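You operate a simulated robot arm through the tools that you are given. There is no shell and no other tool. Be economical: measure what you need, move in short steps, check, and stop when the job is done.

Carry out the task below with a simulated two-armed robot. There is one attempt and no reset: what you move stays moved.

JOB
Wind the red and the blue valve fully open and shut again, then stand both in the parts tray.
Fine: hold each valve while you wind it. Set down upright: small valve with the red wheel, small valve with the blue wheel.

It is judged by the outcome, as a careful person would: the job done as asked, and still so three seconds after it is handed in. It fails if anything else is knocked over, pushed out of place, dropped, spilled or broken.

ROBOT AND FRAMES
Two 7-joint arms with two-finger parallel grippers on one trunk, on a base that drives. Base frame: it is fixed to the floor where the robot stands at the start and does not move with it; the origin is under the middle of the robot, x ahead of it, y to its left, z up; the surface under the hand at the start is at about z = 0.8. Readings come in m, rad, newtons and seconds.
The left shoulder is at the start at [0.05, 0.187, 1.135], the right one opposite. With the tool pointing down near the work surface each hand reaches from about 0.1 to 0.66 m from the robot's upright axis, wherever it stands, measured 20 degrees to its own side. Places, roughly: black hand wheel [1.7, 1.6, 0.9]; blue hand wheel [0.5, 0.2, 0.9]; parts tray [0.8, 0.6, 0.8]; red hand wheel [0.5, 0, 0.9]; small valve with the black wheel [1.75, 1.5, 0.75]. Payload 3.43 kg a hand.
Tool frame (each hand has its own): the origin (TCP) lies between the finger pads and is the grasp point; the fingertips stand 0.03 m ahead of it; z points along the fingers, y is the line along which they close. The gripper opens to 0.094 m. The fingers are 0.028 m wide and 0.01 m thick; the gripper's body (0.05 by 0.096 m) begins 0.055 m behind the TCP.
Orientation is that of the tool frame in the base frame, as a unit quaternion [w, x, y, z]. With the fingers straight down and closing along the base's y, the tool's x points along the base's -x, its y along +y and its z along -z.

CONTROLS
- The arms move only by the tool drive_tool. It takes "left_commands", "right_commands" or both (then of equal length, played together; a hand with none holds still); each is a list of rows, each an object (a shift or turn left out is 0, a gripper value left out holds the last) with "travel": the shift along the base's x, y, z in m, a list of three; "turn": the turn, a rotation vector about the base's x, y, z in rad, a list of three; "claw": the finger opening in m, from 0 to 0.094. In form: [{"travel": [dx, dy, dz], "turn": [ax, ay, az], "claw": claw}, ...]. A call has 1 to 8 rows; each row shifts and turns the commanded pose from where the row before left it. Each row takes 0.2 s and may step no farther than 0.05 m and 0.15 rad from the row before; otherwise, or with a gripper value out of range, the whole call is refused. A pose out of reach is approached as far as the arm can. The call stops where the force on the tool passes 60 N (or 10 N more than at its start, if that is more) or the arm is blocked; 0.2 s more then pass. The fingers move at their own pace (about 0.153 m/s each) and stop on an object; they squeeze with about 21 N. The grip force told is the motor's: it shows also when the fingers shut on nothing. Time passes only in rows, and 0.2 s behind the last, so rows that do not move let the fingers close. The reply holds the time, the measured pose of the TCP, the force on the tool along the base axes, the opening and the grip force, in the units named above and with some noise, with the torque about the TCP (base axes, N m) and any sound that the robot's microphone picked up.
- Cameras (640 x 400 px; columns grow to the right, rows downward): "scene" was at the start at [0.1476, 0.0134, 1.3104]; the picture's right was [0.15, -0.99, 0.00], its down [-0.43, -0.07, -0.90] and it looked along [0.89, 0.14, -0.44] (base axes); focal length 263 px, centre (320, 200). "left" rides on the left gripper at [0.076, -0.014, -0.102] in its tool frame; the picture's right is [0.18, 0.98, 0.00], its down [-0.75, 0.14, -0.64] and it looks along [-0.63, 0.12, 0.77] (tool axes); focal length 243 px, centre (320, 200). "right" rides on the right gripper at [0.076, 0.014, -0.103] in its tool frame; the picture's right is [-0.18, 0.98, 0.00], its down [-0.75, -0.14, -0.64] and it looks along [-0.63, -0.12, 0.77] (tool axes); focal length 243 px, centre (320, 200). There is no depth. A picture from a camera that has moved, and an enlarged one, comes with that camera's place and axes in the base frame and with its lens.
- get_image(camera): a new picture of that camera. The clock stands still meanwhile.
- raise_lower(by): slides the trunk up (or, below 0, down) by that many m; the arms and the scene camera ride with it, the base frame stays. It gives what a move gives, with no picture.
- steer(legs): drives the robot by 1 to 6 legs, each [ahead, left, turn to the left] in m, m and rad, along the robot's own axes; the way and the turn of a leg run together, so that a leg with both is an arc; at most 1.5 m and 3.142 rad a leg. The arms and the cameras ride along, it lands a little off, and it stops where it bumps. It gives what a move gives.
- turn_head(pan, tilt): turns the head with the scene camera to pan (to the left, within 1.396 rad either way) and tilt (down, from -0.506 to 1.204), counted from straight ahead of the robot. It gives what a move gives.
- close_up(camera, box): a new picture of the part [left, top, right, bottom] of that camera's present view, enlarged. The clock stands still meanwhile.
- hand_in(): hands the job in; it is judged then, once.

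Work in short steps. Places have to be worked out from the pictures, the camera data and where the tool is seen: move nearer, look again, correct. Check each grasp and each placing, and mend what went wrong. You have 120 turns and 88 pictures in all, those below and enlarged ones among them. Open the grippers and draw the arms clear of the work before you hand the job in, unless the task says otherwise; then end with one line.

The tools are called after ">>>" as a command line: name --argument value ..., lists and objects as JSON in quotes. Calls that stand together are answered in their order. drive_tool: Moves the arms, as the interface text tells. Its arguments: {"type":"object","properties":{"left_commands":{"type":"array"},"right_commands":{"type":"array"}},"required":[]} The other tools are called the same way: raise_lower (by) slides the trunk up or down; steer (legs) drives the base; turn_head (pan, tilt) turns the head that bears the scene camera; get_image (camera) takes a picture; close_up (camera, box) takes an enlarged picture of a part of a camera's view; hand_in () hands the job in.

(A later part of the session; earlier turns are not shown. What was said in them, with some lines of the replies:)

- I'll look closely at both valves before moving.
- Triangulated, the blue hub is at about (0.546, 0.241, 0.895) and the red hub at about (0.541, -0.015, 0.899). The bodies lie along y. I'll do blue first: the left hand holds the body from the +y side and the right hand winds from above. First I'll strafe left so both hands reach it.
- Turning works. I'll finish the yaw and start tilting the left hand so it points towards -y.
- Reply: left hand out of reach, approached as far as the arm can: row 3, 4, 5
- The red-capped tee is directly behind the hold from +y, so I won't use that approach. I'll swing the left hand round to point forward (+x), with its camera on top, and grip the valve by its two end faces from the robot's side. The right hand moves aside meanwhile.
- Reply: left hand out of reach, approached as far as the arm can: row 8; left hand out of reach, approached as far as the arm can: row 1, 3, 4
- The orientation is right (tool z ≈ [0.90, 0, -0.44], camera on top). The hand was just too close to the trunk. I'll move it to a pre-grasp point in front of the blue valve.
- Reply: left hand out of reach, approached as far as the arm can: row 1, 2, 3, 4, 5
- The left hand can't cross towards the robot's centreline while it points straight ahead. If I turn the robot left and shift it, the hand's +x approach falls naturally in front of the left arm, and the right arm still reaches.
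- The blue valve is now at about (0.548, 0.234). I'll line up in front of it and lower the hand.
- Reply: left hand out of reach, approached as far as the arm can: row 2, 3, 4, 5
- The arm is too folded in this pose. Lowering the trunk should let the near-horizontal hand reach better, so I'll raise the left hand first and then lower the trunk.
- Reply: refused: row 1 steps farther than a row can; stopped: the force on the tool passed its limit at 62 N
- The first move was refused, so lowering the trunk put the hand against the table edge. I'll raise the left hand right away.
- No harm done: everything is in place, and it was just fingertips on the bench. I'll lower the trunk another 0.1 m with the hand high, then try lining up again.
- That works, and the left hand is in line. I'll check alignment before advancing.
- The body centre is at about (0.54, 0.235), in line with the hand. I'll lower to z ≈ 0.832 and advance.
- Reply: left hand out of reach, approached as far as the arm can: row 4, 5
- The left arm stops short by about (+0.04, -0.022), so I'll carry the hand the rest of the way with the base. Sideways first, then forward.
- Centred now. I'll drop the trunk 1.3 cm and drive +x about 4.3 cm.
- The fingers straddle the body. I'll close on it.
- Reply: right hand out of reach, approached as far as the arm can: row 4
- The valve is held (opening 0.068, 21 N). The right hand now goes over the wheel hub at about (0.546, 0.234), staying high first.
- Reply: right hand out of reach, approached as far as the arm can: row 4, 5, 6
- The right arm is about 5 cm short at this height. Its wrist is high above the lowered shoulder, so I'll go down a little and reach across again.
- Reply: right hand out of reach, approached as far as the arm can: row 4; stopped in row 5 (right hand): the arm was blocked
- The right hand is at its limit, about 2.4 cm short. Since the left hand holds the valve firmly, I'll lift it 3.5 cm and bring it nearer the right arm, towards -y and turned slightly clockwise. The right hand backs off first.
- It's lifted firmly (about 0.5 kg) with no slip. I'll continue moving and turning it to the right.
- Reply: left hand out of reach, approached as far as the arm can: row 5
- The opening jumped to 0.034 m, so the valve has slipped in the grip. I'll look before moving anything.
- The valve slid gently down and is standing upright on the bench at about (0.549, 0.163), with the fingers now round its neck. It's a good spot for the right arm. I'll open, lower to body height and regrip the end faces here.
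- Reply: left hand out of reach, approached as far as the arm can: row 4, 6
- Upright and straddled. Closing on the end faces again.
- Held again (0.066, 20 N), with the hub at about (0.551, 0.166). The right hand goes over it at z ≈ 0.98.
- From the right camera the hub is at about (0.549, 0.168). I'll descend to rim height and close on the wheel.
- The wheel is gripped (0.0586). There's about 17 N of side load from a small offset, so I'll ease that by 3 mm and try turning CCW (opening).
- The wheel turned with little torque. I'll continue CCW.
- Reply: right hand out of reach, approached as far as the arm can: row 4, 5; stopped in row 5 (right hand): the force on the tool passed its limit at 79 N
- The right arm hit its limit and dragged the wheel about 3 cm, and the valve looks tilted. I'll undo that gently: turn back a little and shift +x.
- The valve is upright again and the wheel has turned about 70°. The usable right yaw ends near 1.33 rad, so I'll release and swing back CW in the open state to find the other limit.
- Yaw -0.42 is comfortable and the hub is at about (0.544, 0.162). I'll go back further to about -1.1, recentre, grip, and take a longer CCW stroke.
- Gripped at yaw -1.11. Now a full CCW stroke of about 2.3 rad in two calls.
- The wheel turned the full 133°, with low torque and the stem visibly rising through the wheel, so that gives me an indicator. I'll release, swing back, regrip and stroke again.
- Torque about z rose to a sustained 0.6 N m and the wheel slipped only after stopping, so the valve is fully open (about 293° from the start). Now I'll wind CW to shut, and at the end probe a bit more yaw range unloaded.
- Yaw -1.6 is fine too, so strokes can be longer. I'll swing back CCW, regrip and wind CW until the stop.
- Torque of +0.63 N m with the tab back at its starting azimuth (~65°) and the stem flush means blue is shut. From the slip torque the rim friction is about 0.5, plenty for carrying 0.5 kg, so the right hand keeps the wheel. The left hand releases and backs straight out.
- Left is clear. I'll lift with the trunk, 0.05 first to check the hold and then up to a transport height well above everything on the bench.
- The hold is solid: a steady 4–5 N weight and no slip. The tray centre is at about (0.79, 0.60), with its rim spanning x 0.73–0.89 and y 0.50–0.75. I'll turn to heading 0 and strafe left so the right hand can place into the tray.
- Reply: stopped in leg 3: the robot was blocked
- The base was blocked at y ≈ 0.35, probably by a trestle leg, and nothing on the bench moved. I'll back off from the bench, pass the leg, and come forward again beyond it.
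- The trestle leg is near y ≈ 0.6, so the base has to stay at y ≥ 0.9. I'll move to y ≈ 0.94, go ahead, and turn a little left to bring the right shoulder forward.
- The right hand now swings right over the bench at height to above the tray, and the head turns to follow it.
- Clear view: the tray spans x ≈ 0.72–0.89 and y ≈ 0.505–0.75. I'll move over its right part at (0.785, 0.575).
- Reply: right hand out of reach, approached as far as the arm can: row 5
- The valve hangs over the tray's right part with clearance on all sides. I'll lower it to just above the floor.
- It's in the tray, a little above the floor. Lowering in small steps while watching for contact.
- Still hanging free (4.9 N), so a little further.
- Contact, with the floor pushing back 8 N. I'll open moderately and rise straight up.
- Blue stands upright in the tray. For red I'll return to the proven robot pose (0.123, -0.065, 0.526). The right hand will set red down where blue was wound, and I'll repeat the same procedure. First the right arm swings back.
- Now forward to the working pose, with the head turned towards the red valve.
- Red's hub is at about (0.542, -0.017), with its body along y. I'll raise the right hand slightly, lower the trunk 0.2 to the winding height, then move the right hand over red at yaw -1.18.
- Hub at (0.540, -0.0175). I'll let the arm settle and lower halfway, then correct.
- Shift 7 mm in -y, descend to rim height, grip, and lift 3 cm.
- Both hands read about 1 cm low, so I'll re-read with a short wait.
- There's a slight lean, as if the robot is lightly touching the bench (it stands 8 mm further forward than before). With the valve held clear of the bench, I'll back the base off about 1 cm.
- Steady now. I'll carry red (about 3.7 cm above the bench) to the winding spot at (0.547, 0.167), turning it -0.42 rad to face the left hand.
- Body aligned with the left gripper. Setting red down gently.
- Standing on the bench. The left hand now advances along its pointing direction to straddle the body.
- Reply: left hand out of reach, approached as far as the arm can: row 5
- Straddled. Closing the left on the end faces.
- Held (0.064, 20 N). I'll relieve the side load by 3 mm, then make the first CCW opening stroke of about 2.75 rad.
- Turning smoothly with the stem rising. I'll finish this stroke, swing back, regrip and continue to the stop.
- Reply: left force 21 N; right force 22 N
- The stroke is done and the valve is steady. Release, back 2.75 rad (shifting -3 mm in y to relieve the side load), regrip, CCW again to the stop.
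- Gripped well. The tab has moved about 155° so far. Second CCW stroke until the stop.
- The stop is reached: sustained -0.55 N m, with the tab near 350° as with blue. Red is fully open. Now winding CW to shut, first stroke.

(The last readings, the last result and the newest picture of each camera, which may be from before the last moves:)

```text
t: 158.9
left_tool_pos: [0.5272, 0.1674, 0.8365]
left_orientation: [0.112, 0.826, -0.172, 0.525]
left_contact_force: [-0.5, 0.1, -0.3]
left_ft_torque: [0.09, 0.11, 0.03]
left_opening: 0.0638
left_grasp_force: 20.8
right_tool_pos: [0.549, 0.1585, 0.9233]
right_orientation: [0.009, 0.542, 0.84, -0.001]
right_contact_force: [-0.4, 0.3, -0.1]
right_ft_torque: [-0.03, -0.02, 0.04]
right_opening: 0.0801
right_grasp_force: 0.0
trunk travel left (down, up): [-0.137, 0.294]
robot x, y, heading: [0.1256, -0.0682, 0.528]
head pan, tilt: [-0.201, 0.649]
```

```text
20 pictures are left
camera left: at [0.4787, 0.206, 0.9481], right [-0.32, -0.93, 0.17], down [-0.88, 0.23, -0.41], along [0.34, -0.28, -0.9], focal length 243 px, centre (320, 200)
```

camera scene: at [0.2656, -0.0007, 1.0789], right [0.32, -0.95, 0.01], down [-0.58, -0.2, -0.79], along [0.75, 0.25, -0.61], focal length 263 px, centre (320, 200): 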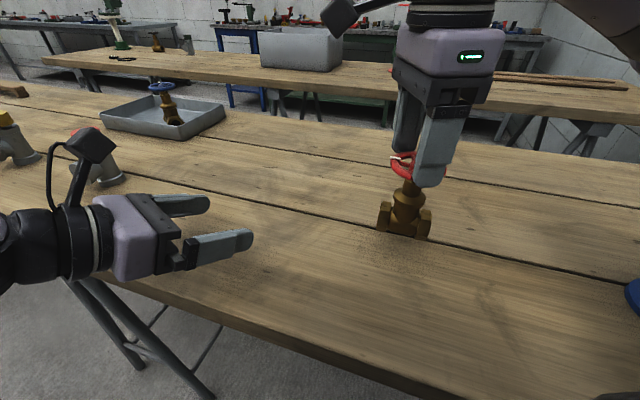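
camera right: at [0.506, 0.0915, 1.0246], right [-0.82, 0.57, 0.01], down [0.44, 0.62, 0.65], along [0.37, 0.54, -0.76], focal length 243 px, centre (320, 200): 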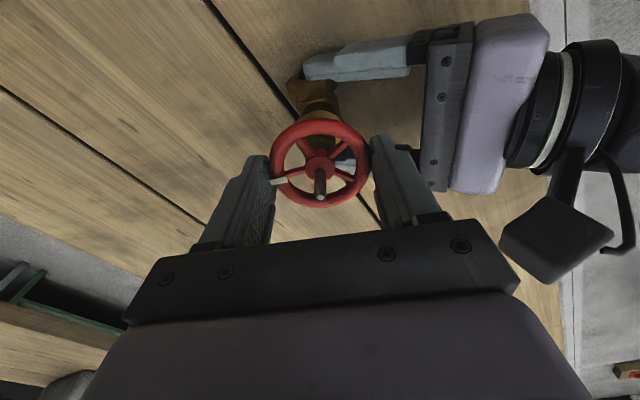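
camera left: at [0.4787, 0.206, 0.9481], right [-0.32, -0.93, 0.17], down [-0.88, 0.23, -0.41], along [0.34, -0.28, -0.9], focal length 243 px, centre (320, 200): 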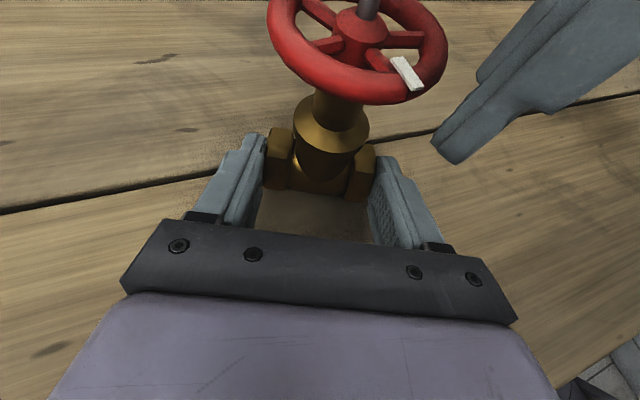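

Halfway shut. Swing back the rest, regrip and wind CW to the stop.

>>> drive_tool --right_commands '[{"turn": [0, 0, 0.145]}, {"turn": [0, 0, 0.145]}, {"turn": [0, 0, 0.145]}, {"turn": [0, 0, 0.145]}, {"turn": [0, 0, 0.145]}, {"turn": [0, 0, 0.145]}, {"turn": [0, 0, 0.145]}, {"turn": [0, 0, 0.145]}]'

>>> drive_tool --right_commands '[{"turn": [0, 0, 0.145]}, {"turn": [0, 0, 0.145]}, {"turn": [0, 0, 0.145]}, {"turn": [0, 0, 0.145]}, {"turn": [0, 0, 0.145]}, {"turn": [0, 0, 0.145]}, {"turn": [0, 0, 0.145]}, {"turn": [0, 0, 0.145]}]'

>>> drive_tool --right_commands '[{"claw": 0.05}, {"claw": 0.04}, {"claw": 0.04}, {"turn": [0, 0, -0.145]}, {"turn": [0, 0, -0.145]}, {"turn": [0, 0, -0.145]}, {"turn": [0, 0, -0.145]}, {"turn": [0, 0, -0.145]}]'

>>> drive_tool --right_commands '[{"turn": [0, 0, -0.145]}, {"turn": [0, 0, -0.145]}, {"turn": [0, 0, -0.145]}, {"turn": [0, 0, -0.145]}, {"turn": [0, 0, -0.145]}, {"turn": [0, 0, -0.145]}, {"turn": [0, 0, -0.145]}, {"turn": [0, 0, -0.145]}]'

>>> drive_tool --right_commands '[{"turn": [0, 0, -0.145]}, {"turn": [0, 0, -0.145]}, {"turn": [0, 0, -0.145]}, {"turn": [0, 0, -0.145]}, {"turn": [0, 0, -0.12]}, {"turn": [0, 0, 0]}]'

>>> get_image --camera "right"

```text
t: 160.7
left_tool_pos: [0.5271, 0.1683, 0.8372]
left_orientation: [0.111, 0.826, -0.171, 0.525]
left_contact_force: [-0.1, 0.4, -0.2]
left_ft_torque: [0.03, 0.08, 0.01]
left_opening: 0.0639
left_grasp_force: 21.4
right_tool_pos: [0.5492, 0.158, 0.9228]
right_orientation: [0.008, -0.007, 1.0, 0.006]
right_contact_force: [0.7, -0.9, -0.2]
right_ft_torque: [-0.02, 0.01, -0.01]
right_opening: 0.08
right_grasp_force: 0.0
trunk travel left (down, up): [-0.137, 0.294]
robot x, y, heading: [0.1227, -0.0688, 0.525]
head pan, tilt: [-0.201, 0.649]
```

```text
t: 162.5
left_tool_pos: [0.5273, 0.1672, 0.8371]
left_orientation: [0.111, 0.827, -0.171, 0.525]
left_contact_force: [-0.1, 0.2, 0.2]
left_ft_torque: [0.06, 0.1, 0.01]
left_opening: 0.0635
left_grasp_force: 21.1
right_tool_pos: [0.5485, 0.1583, 0.923]
right_orientation: [0.004, -0.554, 0.833, 0.008]
right_contact_force: [-0.4, -0.7, -0.5]
right_ft_torque: [0.02, 0.02, 0.01]
right_opening: 0.0801
right_grasp_force: 0.0
trunk travel left (down, up): [-0.137, 0.294]
robot x, y, heading: [0.1207, -0.0715, 0.529]
head pan, tilt: [-0.201, 0.649]
```

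```text
t: 164.3
left_tool_pos: [0.5281, 0.1683, 0.8364]
left_orientation: [0.112, 0.826, -0.172, 0.525]
left_contact_force: [-7.4, -0.2, 0.1]
left_ft_torque: [-0.18, -0.16, -0.06]
left_opening: 0.0638
left_grasp_force: 20.8
right_tool_pos: [0.5494, 0.1577, 0.9229]
right_orientation: [0.008, -0.22, 0.975, 0.006]
right_contact_force: [7.9, -0.8, 1.3]
right_ft_torque: [0.16, -0.42, 0.03]
right_opening: 0.0601
right_grasp_force: 20.9
trunk travel left (down, up): [-0.137, 0.294]
robot x, y, heading: [0.1219, -0.0713, 0.526]
head pan, tilt: [-0.201, 0.649]
```

```text
t: 166.1
left_tool_pos: [0.5279, 0.1678, 0.8359]
left_orientation: [0.111, 0.826, -0.171, 0.526]
left_contact_force: [-6.1, -4.7, -0.8]
left_ft_torque: [0.27, 0.01, -0.18]
left_opening: 0.0638
left_grasp_force: 21.0
right_tool_pos: [0.5482, 0.1589, 0.9221]
right_orientation: [0.009, 0.351, 0.936, 0.002]
right_contact_force: [6.4, 5.1, 5.3]
right_ft_torque: [0.41, -0.33, 0.01]
right_opening: 0.0601
right_grasp_force: 21.0
trunk travel left (down, up): [-0.137, 0.294]
robot x, y, heading: [0.1206, -0.0694, 0.527]
head pan, tilt: [-0.201, 0.649]
```

```text
t: 167.5
left_tool_pos: [0.5273, 0.1683, 0.8368]
left_orientation: [0.111, 0.826, -0.171, 0.526]
left_contact_force: [-4.8, -4.1, -0.7]
left_ft_torque: [0.34, -0.15, -0.68]
left_opening: 0.0641
left_grasp_force: 20.9
right_tool_pos: [0.5493, 0.1565, 0.9227]
right_orientation: [0.009, 0.65, 0.759, -0.002]
right_contact_force: [4.5, 3.4, 0.3]
right_ft_torque: [-0.07, -0.2, 0.51]
right_opening: 0.06
right_grasp_force: 21.1
trunk travel left (down, up): [-0.137, 0.294]
robot x, y, heading: [0.123, -0.0712, 0.527]
head pan, tilt: [-0.201, 0.649]
```

```text
19 pictures are left
camera right: at [0.5508, 0.2356, 1.0241], right [1.0, -0.03, 0.01], down [-0.03, -0.76, 0.65], along [-0.01, -0.65, -0.76], focal length 243 px, centre (320, 200)
```

right: 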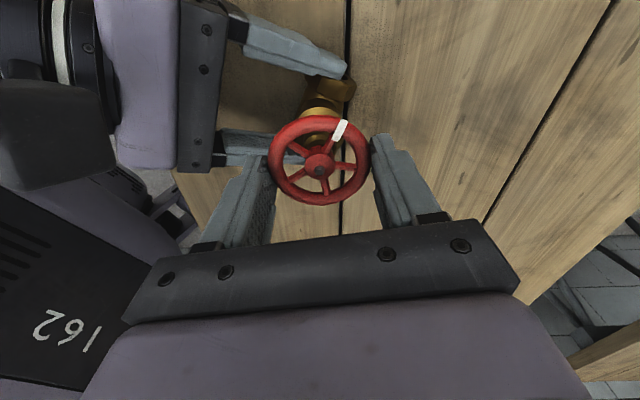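

Torque 0.51 N m with the tab back at its start (≈65°). One more short CW turn to confirm it's hard shut.

>>> drive_tool --right_commands '[{"turn": [0, 0, -0.1]}, {"turn": [0, 0, -0.1]}, {"turn": [0, 0, 0]}]'

```text
t: 168.3
left_tool_pos: [0.527, 0.1676, 0.8359]
left_orientation: [0.11, 0.825, -0.17, 0.527]
left_contact_force: [-2.3, -2.2, 0.0]
left_ft_torque: [0.03, -0.18, -0.33]
left_opening: 0.0643
left_grasp_force: 20.7
right_tool_pos: [0.548, 0.1581, 0.9223]
right_orientation: [0.008, 0.722, 0.691, -0.003]
right_contact_force: [4.5, 1.4, 2.0]
right_ft_torque: [-0.01, -0.04, 0.31]
right_opening: 0.0592
right_grasp_force: 20.5
trunk travel left (down, up): [-0.137, 0.294]
robot x, y, heading: [0.1212, -0.071, 0.523]
head pan, tilt: [-0.201, 0.649]
```

Hard shut (the grip slips at the stop). The left hand releases and backs out, then I lift with the trunk.

>>> drive_tool --left_commands '[{"claw": 0.094}, {"claw": 0.094}, {"travel": [0, 0, 0]}, {"travel": [-0.02, 0.009, 0]}, {"travel": [-0.02, 0.009, 0]}, {"travel": [-0.02, 0.009, 0.01]}, {"travel": [-0.02, 0.009, 0.01]}, {"travel": [0, 0, 0]}]'

>>> raise_lower --by 0.05

>>> raise_lower --by 0.15

>>> get_image --camera "scene"

```text
t: 170.1
left_tool_pos: [0.4472, 0.2048, 0.8596]
left_orientation: [0.111, 0.826, -0.172, 0.525]
left_contact_force: [0.3, -1.2, 0.3]
left_ft_torque: [0.01, 0.0, 0.01]
left_opening: 0.0937
left_grasp_force: 0.0
right_tool_pos: [0.5494, 0.1585, 0.9223]
right_orientation: [0.009, 0.723, 0.691, -0.003]
right_contact_force: [1.9, 0.3, 5.6]
right_ft_torque: [-0.14, 0.08, 0.0]
right_opening: 0.0594
right_grasp_force: 20.5
trunk travel left (down, up): [-0.137, 0.294]
robot x, y, heading: [0.1177, -0.0692, 0.527]
head pan, tilt: [-0.201, 0.649]
```

```text
t: 171.0
left_tool_pos: [0.4473, 0.2053, 0.9099]
left_orientation: [0.111, 0.826, -0.171, 0.525]
left_contact_force: [0.5, 0.8, 0.2]
left_ft_torque: [0.01, 0.0, -0.01]
left_opening: 0.094
left_grasp_force: 0.0
right_tool_pos: [0.5482, 0.1582, 0.9723]
right_orientation: [0.01, 0.723, 0.691, -0.003]
right_contact_force: [-0.2, 0.1, -4.3]
right_ft_torque: [-0.05, -0.03, -0.01]
right_opening: 0.0596
right_grasp_force: 20.9
trunk travel left (down, up): [-0.187, 0.244]
robot x, y, heading: [0.1217, -0.0699, 0.524]
head pan, tilt: [-0.201, 0.649]
```

```text
t: 172.8
left_tool_pos: [0.4469, 0.2049, 1.0584]
left_orientation: [0.111, 0.826, -0.171, 0.526]
left_contact_force: [-0.2, 0.3, -0.2]
left_ft_torque: [0.0, 0.01, -0.02]
left_opening: 0.0941
left_grasp_force: 0.2
right_tool_pos: [0.5487, 0.1563, 1.1217]
right_orientation: [0.009, 0.722, 0.691, -0.003]
right_contact_force: [-0.3, 0.2, -4.1]
right_ft_torque: [-0.03, 0.02, 0.0]
right_opening: 0.0594
right_grasp_force: 21.1
trunk travel left (down, up): [-0.337, 0.094]
robot x, y, heading: [0.1183, -0.0698, 0.521]
head pan, tilt: [-0.201, 0.649]
```

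```text
18 pictures are left
camera scene: at [0.2523, -0.0127, 1.2798], right [0.32, -0.95, 0.0], down [-0.57, -0.19, -0.8], along [0.75, 0.25, -0.6], focal length 263 px, centre (320, 200)
```

scene: 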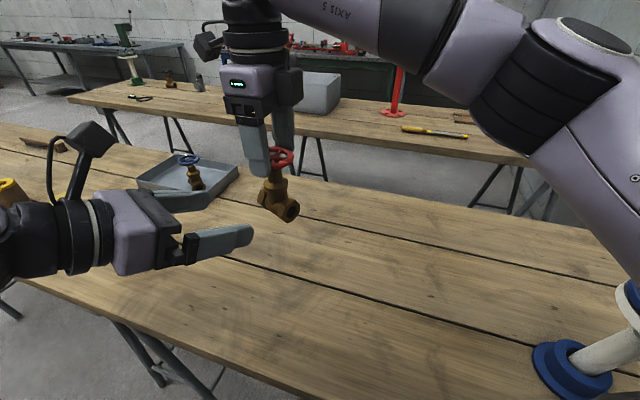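

Red is held securely. I'll drive the same route back round the trestle leg to the tray placing pose.

>>> steer --legs '[[-0.03, 0, 0], [0, 0, -0.523], [-0.28, 0, 0], [0, 0.6, 0], [0, 0.43, 0]]'

>>> steer --legs '[[0.297, 0, 0], [0, 0, 0.35]]'

>>> turn_head --pan -0.65 --tilt 0.55

```text
t: 185.8
left_tool_pos: [0.2247, 1.007, 1.0586]
left_orientation: [0.241, 0.755, -0.375, 0.48]
left_contact_force: [0.7, -0.3, -0.5]
left_ft_torque: [0.01, -0.01, 0.02]
left_opening: 0.0942
left_grasp_force: 0.1
right_tool_pos: [0.2913, 0.9173, 1.1226]
right_orientation: [0.008, 0.874, 0.486, -0.005]
right_contact_force: [0.4, -0.5, -4.1]
right_ft_torque: [-0.01, 0.02, 0.02]
right_opening: 0.0592
right_grasp_force: 20.8
trunk travel left (down, up): [-0.337, 0.094]
robot x, y, heading: [-0.1932, 0.9309, 0.016]
head pan, tilt: [-0.201, 0.649]
```

```text
t: 188.9
left_tool_pos: [0.4759, 1.1482, 1.0591]
left_orientation: [0.155, 0.809, -0.24, 0.514]
left_contact_force: [0.4, 0.2, -0.2]
left_ft_torque: [0.0, -0.01, -0.01]
left_opening: 0.094
left_grasp_force: 0.0
right_tool_pos: [0.5682, 1.0828, 1.1219]
right_orientation: [0.009, 0.778, 0.629, -0.004]
right_contact_force: [0.1, 1.2, -5.0]
right_ft_torque: [0.01, 0.01, -0.02]
right_opening: 0.0593
right_grasp_force: 21.0
trunk travel left (down, up): [-0.337, 0.094]
robot x, y, heading: [0.1118, 0.9312, 0.356]
head pan, tilt: [-0.201, 0.649]
```

```text
t: 189.8
left_tool_pos: [0.4759, 1.1478, 1.0583]
left_orientation: [0.156, 0.808, -0.241, 0.514]
left_contact_force: [-0.9, 0.1, -0.5]
left_ft_torque: [0.0, 0.01, 0.0]
left_opening: 0.0941
left_grasp_force: 0.0
right_tool_pos: [0.5686, 1.0837, 1.1227]
right_orientation: [0.009, 0.778, 0.629, -0.004]
right_contact_force: [0.2, -0.4, -4.5]
right_ft_torque: [0.01, 0.02, -0.01]
right_opening: 0.0593
right_grasp_force: 20.8
trunk travel left (down, up): [-0.337, 0.094]
robot x, y, heading: [0.1064, 0.9347, 0.365]
head pan, tilt: [-0.649, 0.55]
```

Now swing red over to the tray's free left part at (0.785, 0.685), staying high.

>>> drive_tool --right_commands '[{"travel": [0, -0.045, 0]}, {"travel": [0, -0.045, 0]}, {"travel": [0, -0.045, 0]}, {"travel": [0, -0.045, 0]}, {"travel": [0, -0.045, 0]}, {"travel": [0.02, -0.04, 0]}, {"travel": [0.03, -0.035, 0]}, {"travel": [0.035, -0.03, 0]}]'

>>> drive_tool --right_commands '[{"travel": [0.035, -0.025, 0]}, {"travel": [0.035, -0.025, 0]}, {"travel": [0.035, -0.015, 0]}, {"travel": [0.03, -0.005, 0]}, {"travel": [0, 0, 0]}]'

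>>> close_up --camera "scene" --box '[280, 110, 480, 275]'

>>> get_image --camera "right"

```text
t: 191.6
left_tool_pos: [0.4773, 1.147, 1.0578]
left_orientation: [0.156, 0.808, -0.241, 0.514]
left_contact_force: [-0.3, -0.7, -0.2]
left_ft_torque: [0.01, 0.02, 0.0]
left_opening: 0.094
left_grasp_force: 0.1
right_tool_pos: [0.6537, 0.7544, 1.1231]
right_orientation: [0.008, 0.777, 0.629, -0.004]
right_contact_force: [-0.3, -0.5, -4.6]
right_ft_torque: [-0.01, 0.03, 0.01]
right_opening: 0.0589
right_grasp_force: 20.5
trunk travel left (down, up): [-0.337, 0.094]
robot x, y, heading: [0.1081, 0.9329, 0.36]
head pan, tilt: [-0.649, 0.55]
```

```text
t: 192.8
left_tool_pos: [0.4761, 1.147, 1.059]
left_orientation: [0.155, 0.809, -0.241, 0.514]
left_contact_force: [-0.3, 0.0, 0.7]
left_ft_torque: [0.0, 0.03, -0.03]
left_opening: 0.094
left_grasp_force: 0.1
right_tool_pos: [0.7889, 0.6819, 1.1221]
right_orientation: [0.009, 0.777, 0.63, -0.004]
right_contact_force: [0.6, -0.2, -4.3]
right_ft_torque: [0.05, 0.02, 0.0]
right_opening: 0.0592
right_grasp_force: 21.1
trunk travel left (down, up): [-0.337, 0.094]
robot x, y, heading: [0.1081, 0.933, 0.359]
head pan, tilt: [-0.649, 0.55]
```

```text
2.42 times, centred on (380, 192) of scene
camera zoom: at [0.248, 0.9256, 1.2886], right [-0.29, -0.96, 0.0], down [-0.5, 0.15, -0.85], along [0.82, -0.24, -0.52], focal length 637 px, centre (174, 218)
```

zoom: 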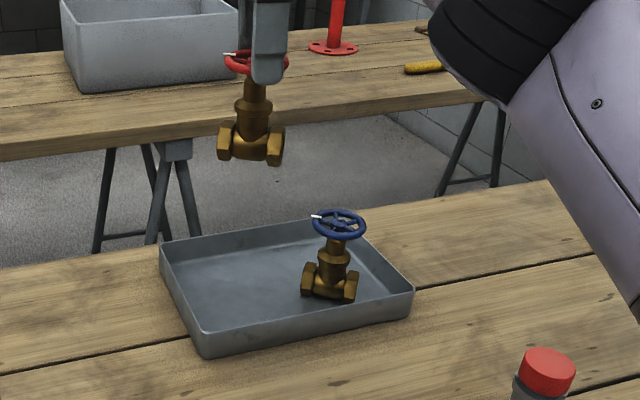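

```text
16 pictures are left
camera right: at [0.8184, 0.7546, 1.2236], right [0.92, -0.39, 0.01], down [-0.3, -0.7, 0.65], along [-0.24, -0.61, -0.76], focal length 243 px, centre (320, 200)
```

right: 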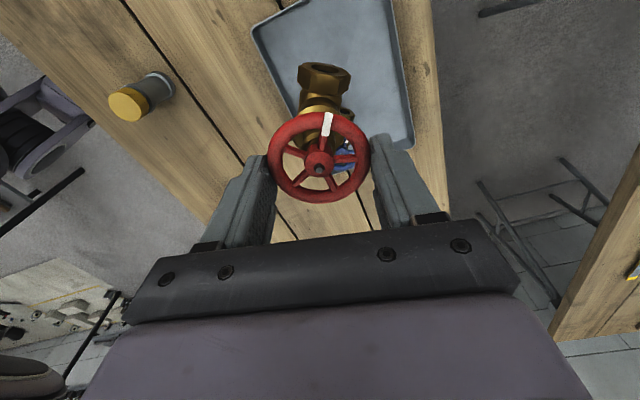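

Good clearance to blue and the tray walls. Lowering red into the tray.

>>> drive_tool --right_commands '[{"travel": [0, 0, -0.04]}, {"travel": [0, 0, -0.04]}, {"travel": [0, 0, -0.04]}, {"travel": [0, 0, -0.035]}, {"travel": [0, 0, -0.02]}, {"travel": [0, 0, -0.008]}, {"travel": [0, 0, 0]}]'

>>> close_up --camera "scene" --box '[280, 110, 480, 275]'

```text
t: 194.4
left_tool_pos: [0.4761, 1.148, 1.0587]
left_orientation: [0.155, 0.809, -0.24, 0.514]
left_contact_force: [-0.5, -0.3, 0.3]
left_ft_torque: [-0.01, -0.02, 0.0]
left_opening: 0.0943
left_grasp_force: 0.2
right_tool_pos: [0.7887, 0.6841, 0.9388]
right_orientation: [0.009, 0.778, 0.629, -0.003]
right_contact_force: [0.0, 0.9, -5.4]
right_ft_torque: [0.02, -0.01, -0.04]
right_opening: 0.0591
right_grasp_force: 20.6
trunk travel left (down, up): [-0.337, 0.094]
robot x, y, heading: [0.1116, 0.9294, 0.357]
head pan, tilt: [-0.649, 0.55]
```

```text
2.42 times, centred on (380, 192) of scene
camera zoom: at [0.2481, 0.9259, 1.2886], right [-0.29, -0.96, 0.0], down [-0.5, 0.15, -0.85], along [0.82, -0.24, -0.52], focal length 637 px, centre (174, 218)
```

zoom: 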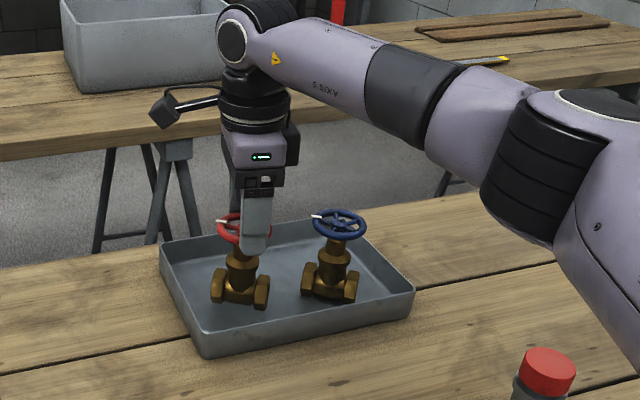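

Well clear of blue. Final small lowering until contact.

>>> drive_tool --right_commands '[{"travel": [0, 0, -0.005]}, {"travel": [0, 0, -0.004]}, {"travel": [0, 0, -0.003]}, {"travel": [0, 0, 0]}]'

```text
t: 195.4
left_tool_pos: [0.4754, 1.148, 1.0587]
left_orientation: [0.155, 0.809, -0.24, 0.514]
left_contact_force: [0.1, 0.4, -0.2]
left_ft_torque: [-0.02, 0.0, 0.01]
left_opening: 0.0941
left_grasp_force: 0.1
right_tool_pos: [0.7893, 0.6824, 0.9273]
right_orientation: [0.009, 0.777, 0.629, -0.003]
right_contact_force: [0.2, 0.0, -1.6]
right_ft_torque: [-0.05, 0.08, -0.02]
right_opening: 0.0591
right_grasp_force: 21.2
trunk travel left (down, up): [-0.337, 0.094]
robot x, y, heading: [0.1075, 0.9344, 0.356]
head pan, tilt: [-0.649, 0.55]
```

Contact has begun (the weight is partly unloaded). 1.5 mm more, then open and rise.

>>> drive_tool --right_commands '[{"travel": [0, 0, -0.0015]}, {"travel": [0, 0, 0]}, {"claw": 0.066}, {"claw": 0.078}, {"claw": 0.078}, {"travel": [0, 0, 0.02]}, {"travel": [0, 0, 0.04]}, {"travel": [0, 0, 0.045]}]'

>>> drive_tool --right_commands '[{"travel": [0, 0, 0.045]}, {"travel": [-0.02, 0.02, 0.03]}, {"travel": [-0.04, 0.03, 0]}, {"travel": [-0.04, 0.03, 0]}, {"travel": [-0.04, 0.03, 0]}, {"travel": [-0.02, 0.04, 0]}, {"travel": [0, 0.04, 0]}]'

>>> close_up --camera "scene" --box '[280, 150, 480, 275]'

>>> get_image --camera "scene"

```text
t: 197.2
left_tool_pos: [0.4759, 1.1482, 1.0594]
left_orientation: [0.156, 0.808, -0.241, 0.514]
left_contact_force: [-1.2, 0.4, -0.5]
left_ft_torque: [0.03, 0.02, 0.02]
left_opening: 0.0939
left_grasp_force: 0.0
right_tool_pos: [0.7881, 0.6882, 1.0311]
right_orientation: [0.008, 0.777, 0.629, -0.004]
right_contact_force: [-0.8, -0.5, 0.3]
right_ft_torque: [0.0, -0.02, 0.02]
right_opening: 0.0782
right_grasp_force: 0.0
trunk travel left (down, up): [-0.337, 0.094]
robot x, y, heading: [0.1061, 0.9351, 0.36]
head pan, tilt: [-0.649, 0.55]
```

```text
t: 198.8
left_tool_pos: [0.4763, 1.148, 1.0599]
left_orientation: [0.155, 0.808, -0.24, 0.515]
left_contact_force: [0.2, 0.6, 0.5]
left_ft_torque: [0.0, -0.01, 0.01]
left_opening: 0.094
left_grasp_force: 0.1
right_tool_pos: [0.6315, 0.8749, 1.105]
right_orientation: [0.009, 0.777, 0.629, -0.004]
right_contact_force: [0.4, 0.4, 0.0]
right_ft_torque: [-0.02, -0.02, 0.0]
right_opening: 0.0778
right_grasp_force: 0.0
trunk travel left (down, up): [-0.337, 0.094]
robot x, y, heading: [0.1062, 0.9322, 0.361]
head pan, tilt: [-0.649, 0.55]
```

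```text
3.20 times, centred on (380, 212) of scene
camera zoom: at [0.2476, 0.9268, 1.2887], right [-0.29, -0.96, 0.0], down [-0.5, 0.15, -0.85], along [0.82, -0.24, -0.52], focal length 841 px, centre (128, 160)
```

zoom: 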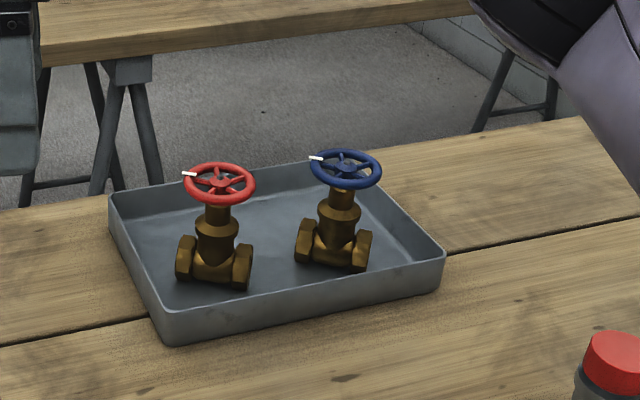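

```text
13 pictures are left
camera scene: at [0.2476, 0.9268, 1.2887], right [-0.29, -0.96, 0.0], down [-0.5, 0.15, -0.85], along [0.82, -0.24, -0.52], focal length 263 px, centre (320, 200)
```

scene: 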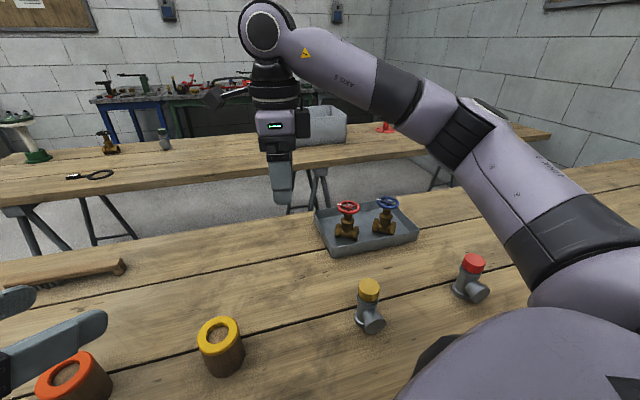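

Both valves stand upright in the tray, shut, with their tabs in the original relation to the body. The other parts are undisturbed, and the grippers are open and clear. Handing in.

>>> hand_in

```text
The job is handed in.
```

I wound the red and blue valves fully open and shut again, holding each by its body, then stood both upright in the parts tray. While I was repositioning blue before winding, it slid about 3.5 cm down in the grip onto the bench, and a later arm overreach briefly tilted it. It stayed upright, and nothing else was disturbed.
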